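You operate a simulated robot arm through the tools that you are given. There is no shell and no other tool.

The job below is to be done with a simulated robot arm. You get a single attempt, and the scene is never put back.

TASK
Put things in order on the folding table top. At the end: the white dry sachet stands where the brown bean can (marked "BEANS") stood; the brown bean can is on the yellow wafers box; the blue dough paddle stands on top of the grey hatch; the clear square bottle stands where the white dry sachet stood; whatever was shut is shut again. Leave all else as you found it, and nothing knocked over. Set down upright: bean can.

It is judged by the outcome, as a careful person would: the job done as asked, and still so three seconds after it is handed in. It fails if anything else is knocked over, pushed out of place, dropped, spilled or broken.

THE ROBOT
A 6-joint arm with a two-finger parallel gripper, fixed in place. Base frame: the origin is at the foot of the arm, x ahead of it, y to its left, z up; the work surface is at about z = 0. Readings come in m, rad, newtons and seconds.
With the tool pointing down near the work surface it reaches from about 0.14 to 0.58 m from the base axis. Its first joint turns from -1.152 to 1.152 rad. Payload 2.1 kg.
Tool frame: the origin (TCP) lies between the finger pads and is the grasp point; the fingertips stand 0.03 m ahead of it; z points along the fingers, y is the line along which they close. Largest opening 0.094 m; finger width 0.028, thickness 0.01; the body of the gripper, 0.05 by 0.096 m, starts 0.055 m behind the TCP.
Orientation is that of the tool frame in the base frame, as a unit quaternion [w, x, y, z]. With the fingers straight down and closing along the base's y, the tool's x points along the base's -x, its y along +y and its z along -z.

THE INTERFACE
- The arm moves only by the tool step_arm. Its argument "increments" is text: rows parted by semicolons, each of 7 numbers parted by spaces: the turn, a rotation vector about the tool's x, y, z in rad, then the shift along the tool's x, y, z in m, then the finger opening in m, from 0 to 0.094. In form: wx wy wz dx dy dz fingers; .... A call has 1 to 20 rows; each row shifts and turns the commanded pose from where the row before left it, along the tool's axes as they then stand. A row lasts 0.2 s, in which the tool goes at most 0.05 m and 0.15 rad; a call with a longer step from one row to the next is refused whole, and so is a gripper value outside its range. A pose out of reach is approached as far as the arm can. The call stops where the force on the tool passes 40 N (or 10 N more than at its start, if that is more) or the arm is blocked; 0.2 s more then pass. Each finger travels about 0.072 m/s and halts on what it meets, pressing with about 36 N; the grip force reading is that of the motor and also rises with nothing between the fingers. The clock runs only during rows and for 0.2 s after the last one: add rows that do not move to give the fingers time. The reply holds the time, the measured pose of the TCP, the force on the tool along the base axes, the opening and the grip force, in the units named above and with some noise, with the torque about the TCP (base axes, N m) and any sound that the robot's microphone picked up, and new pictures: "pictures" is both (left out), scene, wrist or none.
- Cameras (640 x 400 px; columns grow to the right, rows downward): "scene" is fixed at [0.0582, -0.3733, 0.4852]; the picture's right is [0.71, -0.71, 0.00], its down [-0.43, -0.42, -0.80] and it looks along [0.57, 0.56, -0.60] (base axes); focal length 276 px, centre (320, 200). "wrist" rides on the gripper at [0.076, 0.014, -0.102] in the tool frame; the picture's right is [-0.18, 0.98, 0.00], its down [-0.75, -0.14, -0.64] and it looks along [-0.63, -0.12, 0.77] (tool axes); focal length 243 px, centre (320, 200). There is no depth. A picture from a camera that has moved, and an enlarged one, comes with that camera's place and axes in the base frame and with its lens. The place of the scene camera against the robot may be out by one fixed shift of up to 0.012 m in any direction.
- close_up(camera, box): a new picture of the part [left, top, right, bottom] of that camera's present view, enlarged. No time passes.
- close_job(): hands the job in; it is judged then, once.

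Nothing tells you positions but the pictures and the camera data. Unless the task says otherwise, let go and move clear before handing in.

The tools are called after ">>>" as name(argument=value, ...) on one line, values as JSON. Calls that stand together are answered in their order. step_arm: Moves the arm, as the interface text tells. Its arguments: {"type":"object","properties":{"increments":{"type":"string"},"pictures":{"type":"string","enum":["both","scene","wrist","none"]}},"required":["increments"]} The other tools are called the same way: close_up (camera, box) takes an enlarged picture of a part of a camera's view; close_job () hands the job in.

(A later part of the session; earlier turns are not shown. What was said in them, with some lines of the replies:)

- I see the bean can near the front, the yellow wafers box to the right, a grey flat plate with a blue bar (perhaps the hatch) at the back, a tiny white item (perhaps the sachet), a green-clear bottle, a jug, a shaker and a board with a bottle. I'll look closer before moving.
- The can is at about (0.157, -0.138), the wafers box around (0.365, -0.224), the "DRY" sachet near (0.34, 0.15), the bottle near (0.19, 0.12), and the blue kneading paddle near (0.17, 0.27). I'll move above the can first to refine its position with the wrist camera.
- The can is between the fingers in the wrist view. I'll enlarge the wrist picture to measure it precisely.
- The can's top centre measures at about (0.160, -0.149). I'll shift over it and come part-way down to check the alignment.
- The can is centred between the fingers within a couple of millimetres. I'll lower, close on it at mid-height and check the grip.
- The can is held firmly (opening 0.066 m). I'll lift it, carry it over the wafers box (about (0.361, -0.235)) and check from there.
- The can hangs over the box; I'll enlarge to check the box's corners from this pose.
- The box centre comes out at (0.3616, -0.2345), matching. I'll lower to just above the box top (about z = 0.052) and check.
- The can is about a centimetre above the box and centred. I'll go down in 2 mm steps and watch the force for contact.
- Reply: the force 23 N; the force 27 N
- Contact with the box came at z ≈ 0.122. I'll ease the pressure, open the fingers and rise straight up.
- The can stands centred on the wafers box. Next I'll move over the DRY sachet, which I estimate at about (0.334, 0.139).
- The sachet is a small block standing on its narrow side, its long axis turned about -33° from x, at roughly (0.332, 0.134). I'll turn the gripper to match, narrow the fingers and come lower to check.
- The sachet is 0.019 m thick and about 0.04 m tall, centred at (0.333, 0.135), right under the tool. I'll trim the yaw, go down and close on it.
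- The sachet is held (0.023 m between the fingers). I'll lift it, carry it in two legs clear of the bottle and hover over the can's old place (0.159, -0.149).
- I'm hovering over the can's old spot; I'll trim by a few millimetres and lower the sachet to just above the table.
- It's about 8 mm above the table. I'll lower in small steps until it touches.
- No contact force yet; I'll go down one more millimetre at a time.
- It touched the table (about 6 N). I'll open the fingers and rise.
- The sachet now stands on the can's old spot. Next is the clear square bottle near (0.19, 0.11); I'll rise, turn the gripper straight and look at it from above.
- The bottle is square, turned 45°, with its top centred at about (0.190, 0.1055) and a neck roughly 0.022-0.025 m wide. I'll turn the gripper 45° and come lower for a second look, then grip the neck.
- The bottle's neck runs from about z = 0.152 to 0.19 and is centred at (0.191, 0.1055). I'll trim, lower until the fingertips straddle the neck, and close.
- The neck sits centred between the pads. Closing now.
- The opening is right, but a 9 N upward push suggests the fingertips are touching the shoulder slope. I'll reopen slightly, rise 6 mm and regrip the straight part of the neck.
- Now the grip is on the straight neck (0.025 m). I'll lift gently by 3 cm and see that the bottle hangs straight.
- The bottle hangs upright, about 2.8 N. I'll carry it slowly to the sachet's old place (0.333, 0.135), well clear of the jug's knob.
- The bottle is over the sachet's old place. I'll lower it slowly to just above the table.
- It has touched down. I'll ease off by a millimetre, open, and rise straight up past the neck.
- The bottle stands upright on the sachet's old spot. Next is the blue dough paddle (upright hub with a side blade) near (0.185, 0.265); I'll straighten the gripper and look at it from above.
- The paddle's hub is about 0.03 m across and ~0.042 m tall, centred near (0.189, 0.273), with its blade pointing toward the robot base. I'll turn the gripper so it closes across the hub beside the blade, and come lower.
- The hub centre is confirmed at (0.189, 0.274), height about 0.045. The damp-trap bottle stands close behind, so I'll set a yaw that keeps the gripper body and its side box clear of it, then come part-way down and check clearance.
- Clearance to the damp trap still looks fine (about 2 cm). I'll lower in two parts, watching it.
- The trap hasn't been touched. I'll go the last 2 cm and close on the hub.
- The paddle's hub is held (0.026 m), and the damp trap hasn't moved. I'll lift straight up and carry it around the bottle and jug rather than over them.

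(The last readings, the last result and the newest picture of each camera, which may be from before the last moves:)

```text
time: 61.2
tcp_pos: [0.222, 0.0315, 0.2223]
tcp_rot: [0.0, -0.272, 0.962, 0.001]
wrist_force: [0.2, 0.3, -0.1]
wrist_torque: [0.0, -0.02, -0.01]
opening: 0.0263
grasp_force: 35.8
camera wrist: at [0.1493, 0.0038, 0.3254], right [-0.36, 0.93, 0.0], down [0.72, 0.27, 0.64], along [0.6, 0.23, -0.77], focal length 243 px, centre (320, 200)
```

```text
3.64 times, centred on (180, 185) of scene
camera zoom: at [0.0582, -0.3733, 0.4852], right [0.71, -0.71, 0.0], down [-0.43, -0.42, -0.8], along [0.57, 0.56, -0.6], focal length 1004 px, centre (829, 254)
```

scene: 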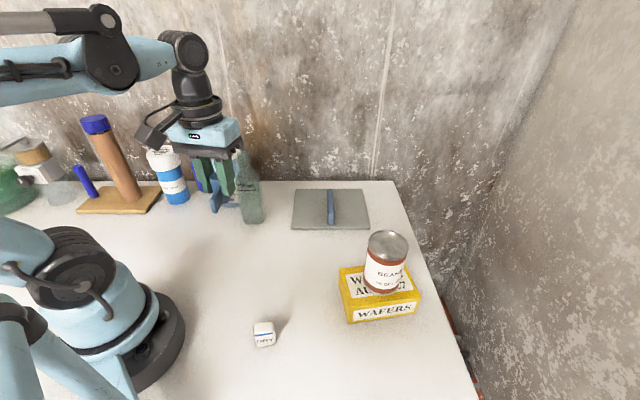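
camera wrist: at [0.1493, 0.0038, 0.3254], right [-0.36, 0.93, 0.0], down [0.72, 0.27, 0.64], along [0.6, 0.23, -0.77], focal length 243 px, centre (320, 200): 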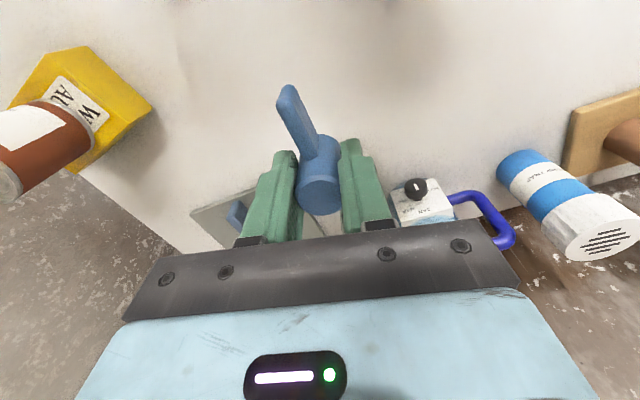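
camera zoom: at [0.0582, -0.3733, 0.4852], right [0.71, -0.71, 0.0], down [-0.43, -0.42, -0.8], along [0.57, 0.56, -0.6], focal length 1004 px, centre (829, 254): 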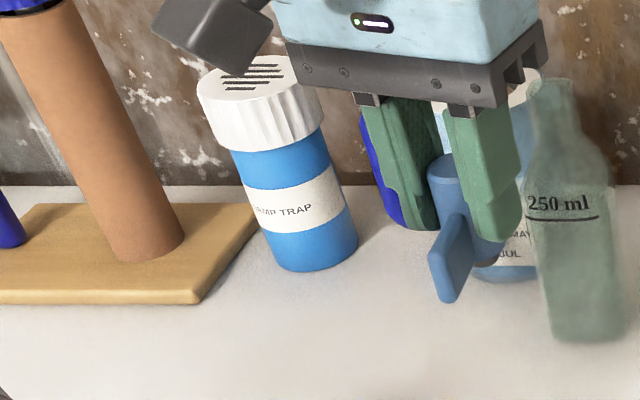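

The paddle is held upright and the trap stands untouched. I'll move toward the hatch and look at it from above to choose a free spot beside its handle.

>>> step_arm(increments="0 0 0 -0.026 -0.0247 -0.005 0.018; 0 0 0 -0.026 -0.0247 -0.005 0.018; 0 0 0 -0.026 -0.0247 -0.005 0.018; 0 0 0 -0.026 -0.0247 -0.005 0.018; 0 0 0 0 0 0 0.018; 0 0 0 0 0 0 0.018")

>>> close_up(camera="wrist", box=[180, 40, 500, 240])

```text
time: 62.6
tcp_pos: [0.363, -0.0007, 0.243]
tcp_rot: [0.0, -0.271, 0.963, 0.0]
wrist_force: [-0.3, 0.0, 0.1]
wrist_torque: [0.01, 0.0, 0.02]
opening: 0.0264
grasp_force: 36.1
camera wrist: at [0.2909, -0.028, 0.3459], right [-0.36, 0.93, 0.0], down [0.72, 0.27, 0.64], along [0.6, 0.23, -0.77], focal length 243 px, centre (320, 200)
```

scene: 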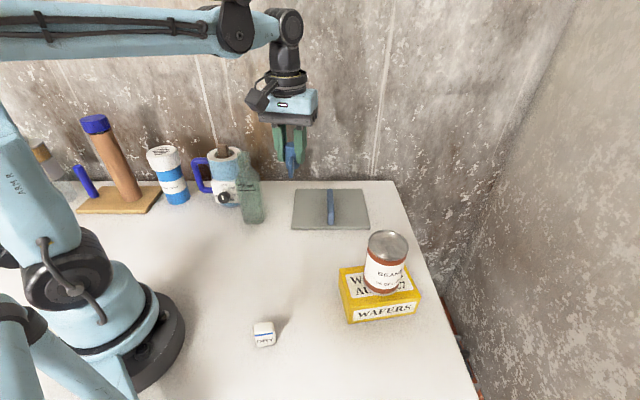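
wrist: 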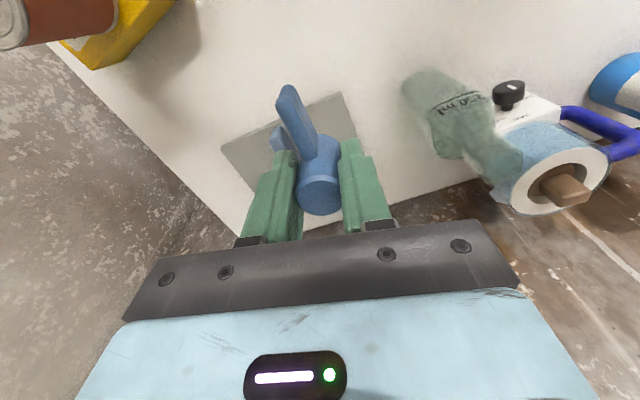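

```text
2.00 times, centred on (340, 140) of wrist
camera zoom: at [0.2909, -0.028, 0.3459], right [-0.36, 0.93, 0.0], down [0.72, 0.27, 0.64], along [0.6, 0.23, -0.77], focal length 485 px, centre (280, 320)
```

zoom: 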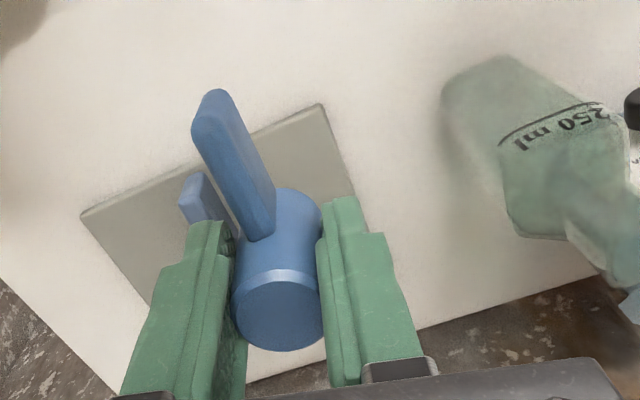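

The hatch's corners come out near (0.368, 0.032), (0.488, 0.154) and (0.505, -0.103), with the handle running down its middle. I'll put the paddle on the near-left half, hub at about (0.4685, 0.074), blade parallel to the handle.

>>> step_arm(increments="0 0 0 -0.03125 0.002 0 0.018; 0 0 0 -0.03125 0.002 0 0.018; 0 0 0 -0.03125 0.002 0 0.018; 0 0 0 -0.03125 0.002 0 0.018; 0 0 0 0 0 0.04 0.018; 0 0 0 0 0 0.04 0.018; 0 0 0 0 0 0.04 0.018; 0 0 0 0 0 0 0.018; 0 0 0 0 0 0 0.018")

>>> close_up(camera="scene", box=[260, 140, 400, 250])

>>> close_up(camera="wrist", box=[180, 40, 500, 240])

```text
time: 64.6
tcp_pos: [0.4659, 0.0717, 0.1236]
tcp_rot: [0.0, -0.271, 0.962, 0.0]
wrist_force: [-0.1, -0.2, 0.2]
wrist_torque: [0.02, 0.0, 0.0]
opening: 0.0267
grasp_force: 35.8
camera wrist: at [0.392, 0.0437, 0.2269], right [-0.36, 0.93, 0.0], down [0.72, 0.27, 0.64], along [0.6, 0.23, -0.77], focal length 243 px, centre (320, 200)
```

scene: 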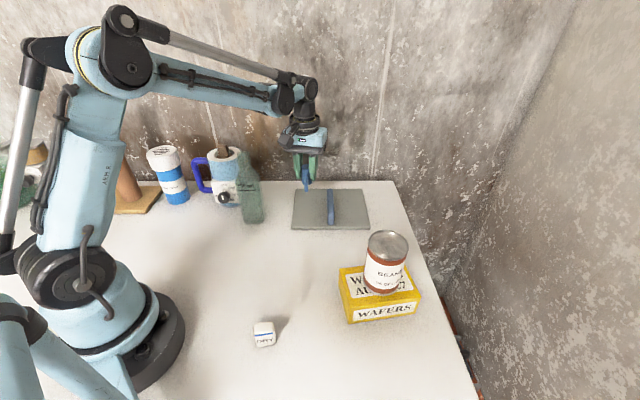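
wrist: 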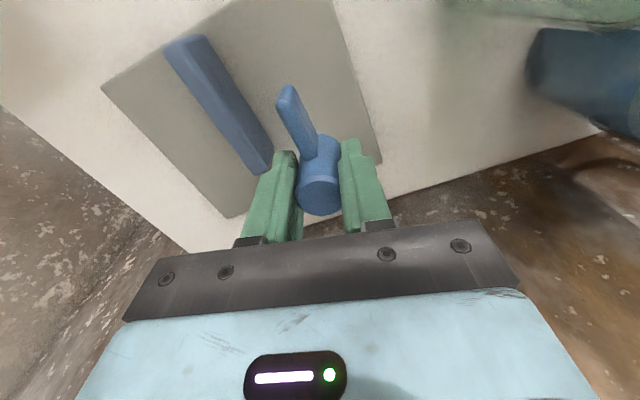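

```text
3.64 times, centred on (330, 195) of scene
camera zoom: at [0.0582, -0.3733, 0.4852], right [0.71, -0.71, 0.0], down [-0.43, -0.42, -0.8], along [0.57, 0.56, -0.6], focal length 1004 px, centre (284, 218)
```

zoom: 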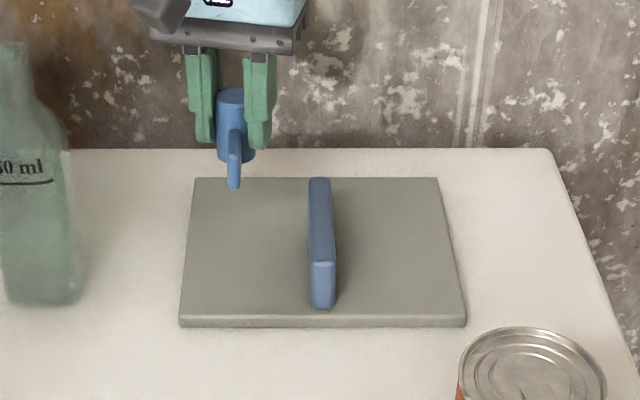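

```text
2.00 times, centred on (340, 140) of wrist
camera zoom: at [0.392, 0.0437, 0.2269], right [-0.36, 0.93, 0.0], down [0.72, 0.27, 0.64], along [0.6, 0.23, -0.77], focal length 485 px, centre (280, 320)
```

zoom: 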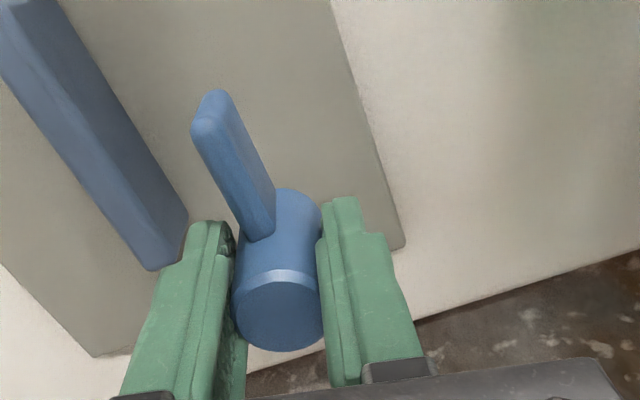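

The paddle is over the near-left half of the hatch, clear of the handle and the edges. I'll lower to about 1 cm above and then in small steps.

>>> step_arm(increments="0 0 0 0 0 0.02 0.018; 0 0 0 0 0 0.02 0.018; 0 0 0 0 0 0.012 0.018; 0 0 0 0 0 0.006 0.018; 0 0 0 0 0 0 0.018")

>>> close_up(camera="scene", box=[260, 140, 400, 250])

>>> close_up(camera="wrist", box=[180, 40, 500, 240])

```text
time: 65.8
tcp_pos: [0.4641, 0.0717, 0.0665]
tcp_rot: [0.0, -0.271, 0.963, 0.001]
wrist_force: [-0.5, 0.2, -0.4]
wrist_torque: [0.02, -0.01, 0.02]
opening: 0.0266
grasp_force: 35.6
camera wrist: at [0.3917, 0.0448, 0.1682], right [-0.36, 0.93, 0.0], down [0.72, 0.27, 0.64], along [0.6, 0.23, -0.77], focal length 243 px, centre (320, 200)
```

scene: 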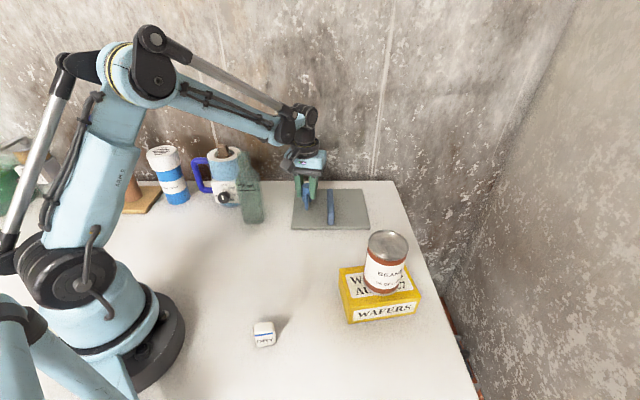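
wrist: 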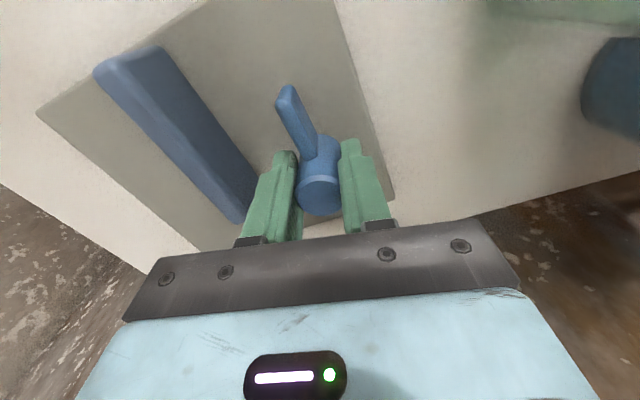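

```text
3.64 times, centred on (330, 195) of scene
camera zoom: at [0.0582, -0.3733, 0.4852], right [0.71, -0.71, 0.0], down [-0.43, -0.42, -0.8], along [0.57, 0.56, -0.6], focal length 1004 px, centre (284, 218)
```

zoom: 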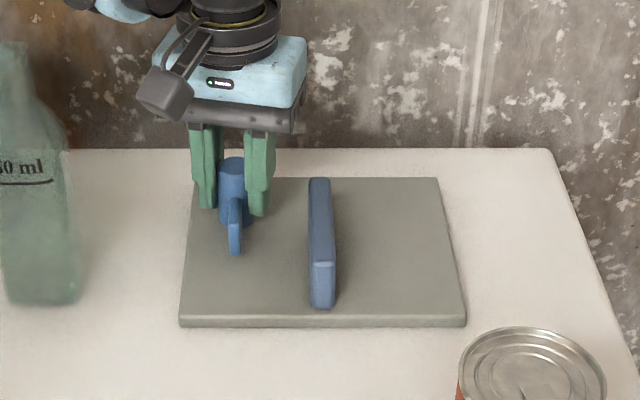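

```text
2.00 times, centred on (340, 140) of wrist
camera zoom: at [0.3917, 0.0448, 0.1682], right [-0.36, 0.93, 0.0], down [0.72, 0.27, 0.64], along [0.6, 0.23, -0.77], focal length 485 px, centre (280, 320)
```

zoom: 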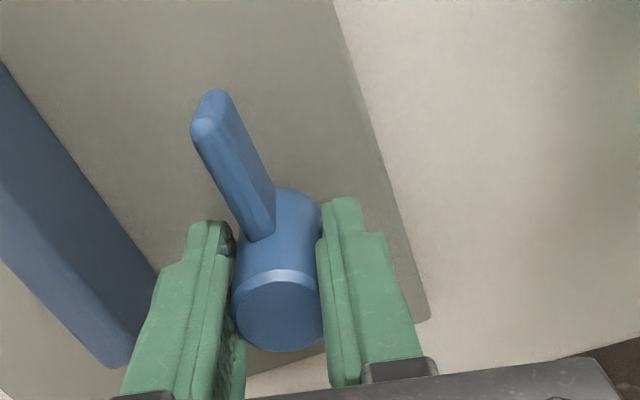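

Good gap to the handle and hatch edge. Lowering in small steps until contact.

>>> step_arm(increments="0 0 0 0 0 0.003 0.018; 0 0 0 0 0 0.002 0.018; 0 0 0 0 0 0 0.018", pictures="none")

>>> step_arm(increments="0 0 0 0 0 0.0015 0.018; 0 0 0 0 0 0 0.018", pictures="none")

>>> step_arm(increments="0 0 0 0 0 0.0015 0.018; 0 0 0 0 0 0 0.018", pictures="none")

```text
time: 66.6
tcp_pos: [0.4641, 0.0728, 0.0614]
tcp_rot: [0.001, -0.271, 0.962, 0.0]
wrist_force: [0.5, -0.6, 0.1]
wrist_torque: [-0.03, -0.02, 0.04]
opening: 0.0264
grasp_force: 35.6
```

```text
time: 67.2
tcp_pos: [0.4651, 0.0719, 0.0589]
tcp_rot: [0.0, -0.272, 0.962, 0.001]
wrist_force: [-0.9, 0.2, -0.5]
wrist_torque: [0.0, -0.01, -0.01]
opening: 0.0266
grasp_force: 36.0
```

```text
time: 67.8
tcp_pos: [0.4637, 0.0733, 0.0569]
tcp_rot: [0.0, -0.271, 0.962, 0.0]
wrist_force: [0.0, 0.8, -1.0]
wrist_torque: [0.0, -0.02, -0.01]
opening: 0.0266
grasp_force: 35.5
```

>>> step_arm(increments="0 0 0 0 0 0.0012 0.018; 0 0 0 0 0 0 0.018", pictures="none")

>>> step_arm(increments="0 0 0 0 0 0.0012 0.018; 0 0 0 0 0 0 0.018", pictures="none")

```text
time: 68.4
tcp_pos: [0.4645, 0.0726, 0.0562]
tcp_rot: [0.0, -0.272, 0.962, 0.0]
wrist_force: [0.8, 0.8, -1.1]
wrist_torque: [-0.01, -0.02, -0.04]
opening: 0.0264
grasp_force: 35.6
```

```text
time: 69.0
tcp_pos: [0.4647, 0.0731, 0.0553]
tcp_rot: [0.0, -0.272, 0.962, 0.0]
wrist_force: [-0.4, -1.0, -0.2]
wrist_torque: [0.0, -0.01, 0.02]
opening: 0.0265
grasp_force: 36.5
```

Still no contact; I'll keep lowering about a millimetre at a time.

>>> step_arm(increments="0 0 0 0 0 0.001 0.018; 0 0 0 0 0 0 0.018", pictures="none")

>>> step_arm(increments="0 0 0 0 0 0.001 0.018; 0 0 0 0 0 0 0.018", pictures="none")

```text
time: 69.6
tcp_pos: [0.4638, 0.0736, 0.0537]
tcp_rot: [0.001, -0.271, 0.962, 0.0]
wrist_force: [1.7, 1.8, 22.3]
wrist_torque: [-0.19, 0.22, 0.05]
opening: 0.0262
grasp_force: 36.4
```

```text
time: 70.2
tcp_pos: [0.4641, 0.0732, 0.0522]
tcp_rot: [0.001, -0.271, 0.962, 0.001]
wrist_force: [4.1, 2.9, 30.6]
wrist_torque: [0.02, -0.11, -0.05]
opening: 0.0264
grasp_force: 35.5
```

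Contact with the hatch at about z = 0.0537. I'll ease off, then open slowly and rise.

>>> step_arm(increments="0 0 0 0 0 -0.0012 0.018; 0 0 0 0 0 0 0.018", pictures="none")

```text
time: 70.8
tcp_pos: [0.4636, 0.0733, 0.0529]
tcp_rot: [0.001, -0.272, 0.962, 0.0]
wrist_force: [1.0, 1.1, 3.9]
wrist_torque: [0.01, -0.07, -0.02]
opening: 0.0264
grasp_force: 36.6
```

>>> step_arm(increments="0 0 0 0 0 0 0.03; 0 0 0 0 0 0 0.038; 0 0 0 0 0 0 0.044; 0 0 0 0 0 0 0.044; 0 0 0 0 0 -0.01 0.044; 0 0 0 0 0 -0.02 0.044; 0 0 0 0 0 -0.04 0.044; 0 0 0 0 0 -0.04 0.044; 0 0 0 0 0 0 0.044")

>>> close_up(camera="scene", box=[260, 140, 400, 250])

>>> close_up(camera="wrist", box=[180, 20, 500, 220])

```text
time: 72.8
tcp_pos: [0.4639, 0.0736, 0.1645]
tcp_rot: [-0.001, -0.271, 0.962, 0.0]
wrist_force: [-0.4, 0.1, 0.9]
wrist_torque: [-0.01, 0.02, -0.02]
opening: 0.0441
grasp_force: 0.1
camera wrist: at [0.3907, 0.0461, 0.2675], right [-0.36, 0.93, 0.0], down [0.72, 0.27, 0.64], along [0.6, 0.23, -0.77], focal length 243 px, centre (320, 200)
```

scene: 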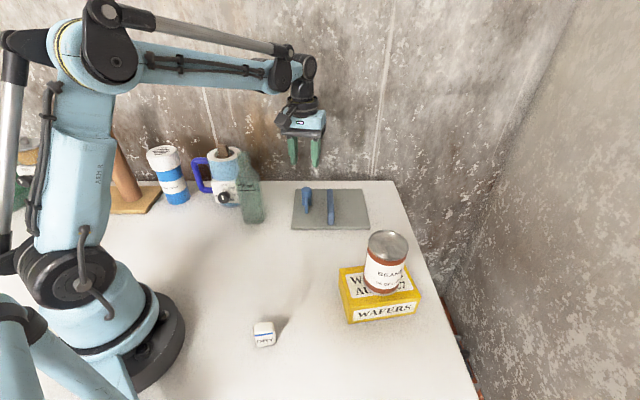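
wrist: 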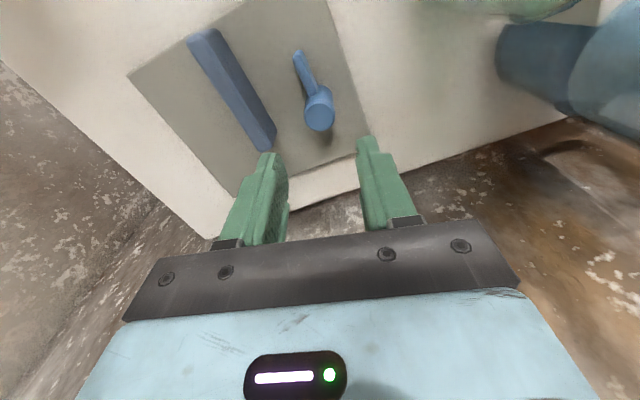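

```text
3.64 times, centred on (330, 195) of scene
camera zoom: at [0.0582, -0.3733, 0.4852], right [0.71, -0.71, 0.0], down [-0.43, -0.42, -0.8], along [0.57, 0.56, -0.6], focal length 1004 px, centre (284, 218)
```

zoom: 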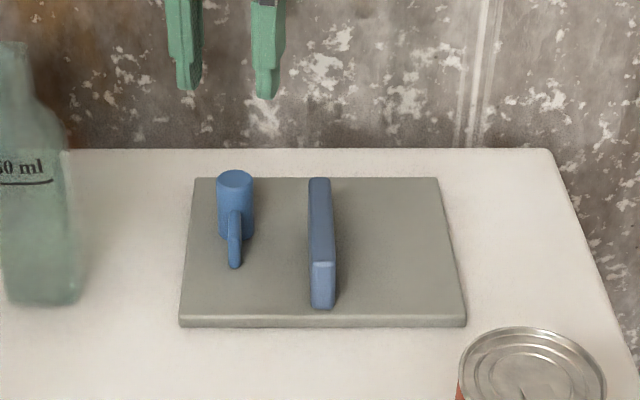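

```text
2.00 times, centred on (340, 120) of wrist
camera zoom: at [0.3907, 0.0461, 0.2675], right [-0.36, 0.93, 0.0], down [0.72, 0.27, 0.64], along [0.6, 0.23, -0.77], focal length 485 px, centre (280, 360)
```

zoom: 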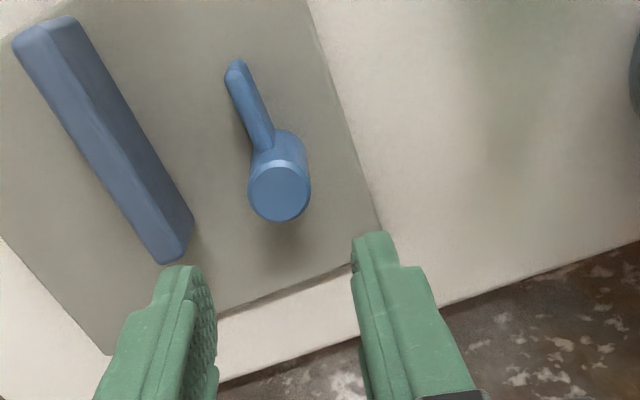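

The paddle stands on the hatch beside its handle and the hatch hasn't shifted. I'll rise and back the arm away, then check the whole table.

>>> step_arm(increments="0 0 0 0 0 -0.04 0.044; 0 0 0 0 0 -0.045 0.044; 0 0 0 0 0 -0.045 0.044; 0 0 0 0.037 0.003 0 0.044; 0 0 0 0.037 0.003 0 0.044; 0 0 0 0.037 0.003 0 0.044; 0 0 0 0 0 0 0.044; 0 0 0 0 0 0 0.044")

>>> close_up(camera="scene", box=[130, 130, 280, 240])

>>> close_up(camera="scene", box=[220, 220, 440, 370])

>>> close_up(camera="scene", box=[0, 100, 180, 230])

```text
time: 74.6
tcp_pos: [0.364, 0.0238, 0.2934]
tcp_rot: [0.001, -0.271, 0.963, 0.0]
wrist_force: [-0.3, -0.5, -0.4]
wrist_torque: [0.02, -0.02, 0.03]
opening: 0.0439
grasp_force: 0.0
camera wrist: at [0.2912, -0.0045, 0.3963], right [-0.36, 0.93, 0.0], down [0.72, 0.27, 0.64], along [0.6, 0.23, -0.77], focal length 243 px, centre (320, 200)
```

scene: 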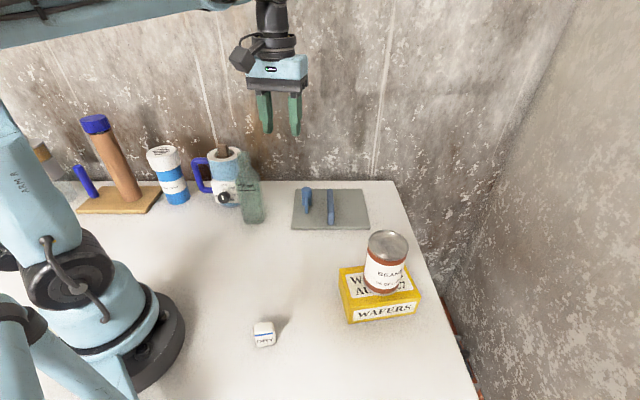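
wrist: 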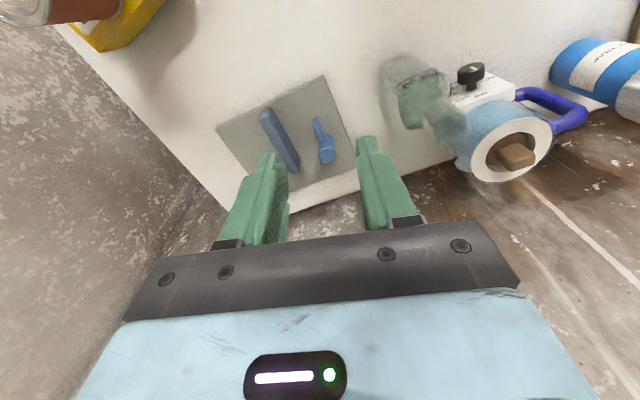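

```text
3.64 times, centred on (205, 185) of scene
camera zoom: at [0.0582, -0.3733, 0.4852], right [0.71, -0.71, 0.0], down [-0.43, -0.42, -0.8], along [0.57, 0.56, -0.6], focal length 1004 px, centre (738, 254)
```

zoom: 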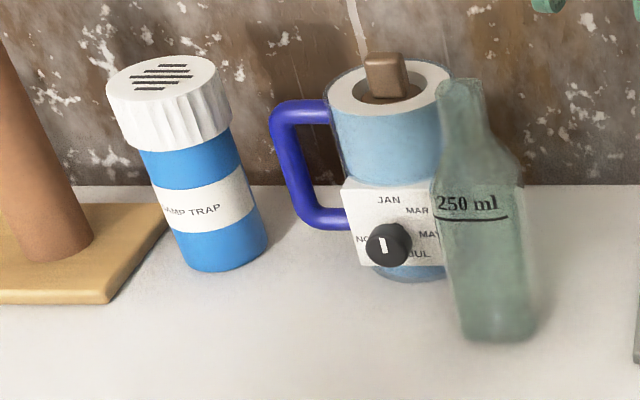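

```text
2.67 times, centred on (330, 295) of scene
camera zoom: at [0.0582, -0.3733, 0.4852], right [0.71, -0.71, 0.0], down [-0.43, -0.42, -0.8], along [0.57, 0.56, -0.6], focal length 736 px, centre (293, -53)
```

zoom: 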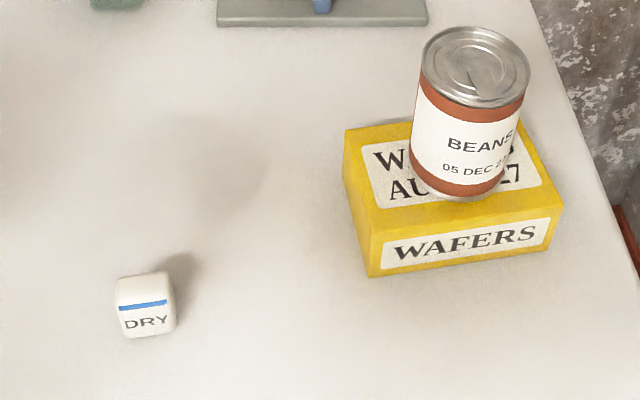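

```text
3.08 times, centred on (90, 165) of scene
camera zoom: at [0.0582, -0.3733, 0.4852], right [0.71, -0.71, 0.0], down [-0.43, -0.42, -0.8], along [0.57, 0.56, -0.6], focal length 850 px, centre (1028, 308)
```

zoom: 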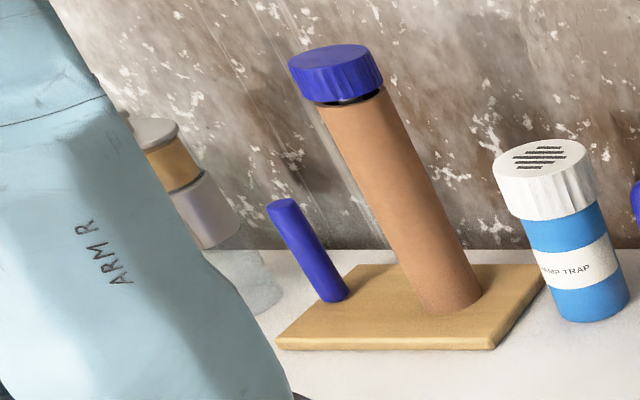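

Everything stands as asked: the can is upright on the wafers box, the DRY sachet is on the can's old spot, the bottle is on the sachet's old spot, and the paddle is on the shut hatch. The damp trap, jug, board and the rest look unmoved and the arm is clear, so I'm handing in.

>>> close_job()

```text
The job is handed in.
```

The job is handed in, and in the last pictures everything stood as you asked:

- **Bean can:** upright and centred on the yellow wafers box.
- **Dry sachet:** standing where the bean can was, within about 3 mm by my measurements.
- **Clear square bottle:** upright where the sachet was, within a few millimetres.
- **Blue dough paddle:** standing on the grey hatch, between the handle and the hatch's left edge. I took the paddle to be the small blue piece with an upright hub and a side blade, as it was the only object that fit the name.
- **Shut things:** I opened nothing, and the hatch stayed closed and in place.

The other things I could compare (the damp trap, jug and board) looked unmoved. The damp trap stood only about 2 cm from the gripper when I picked up the paddle, but its position in the pictures did not change. The arm let go and moved clear before I handed in.
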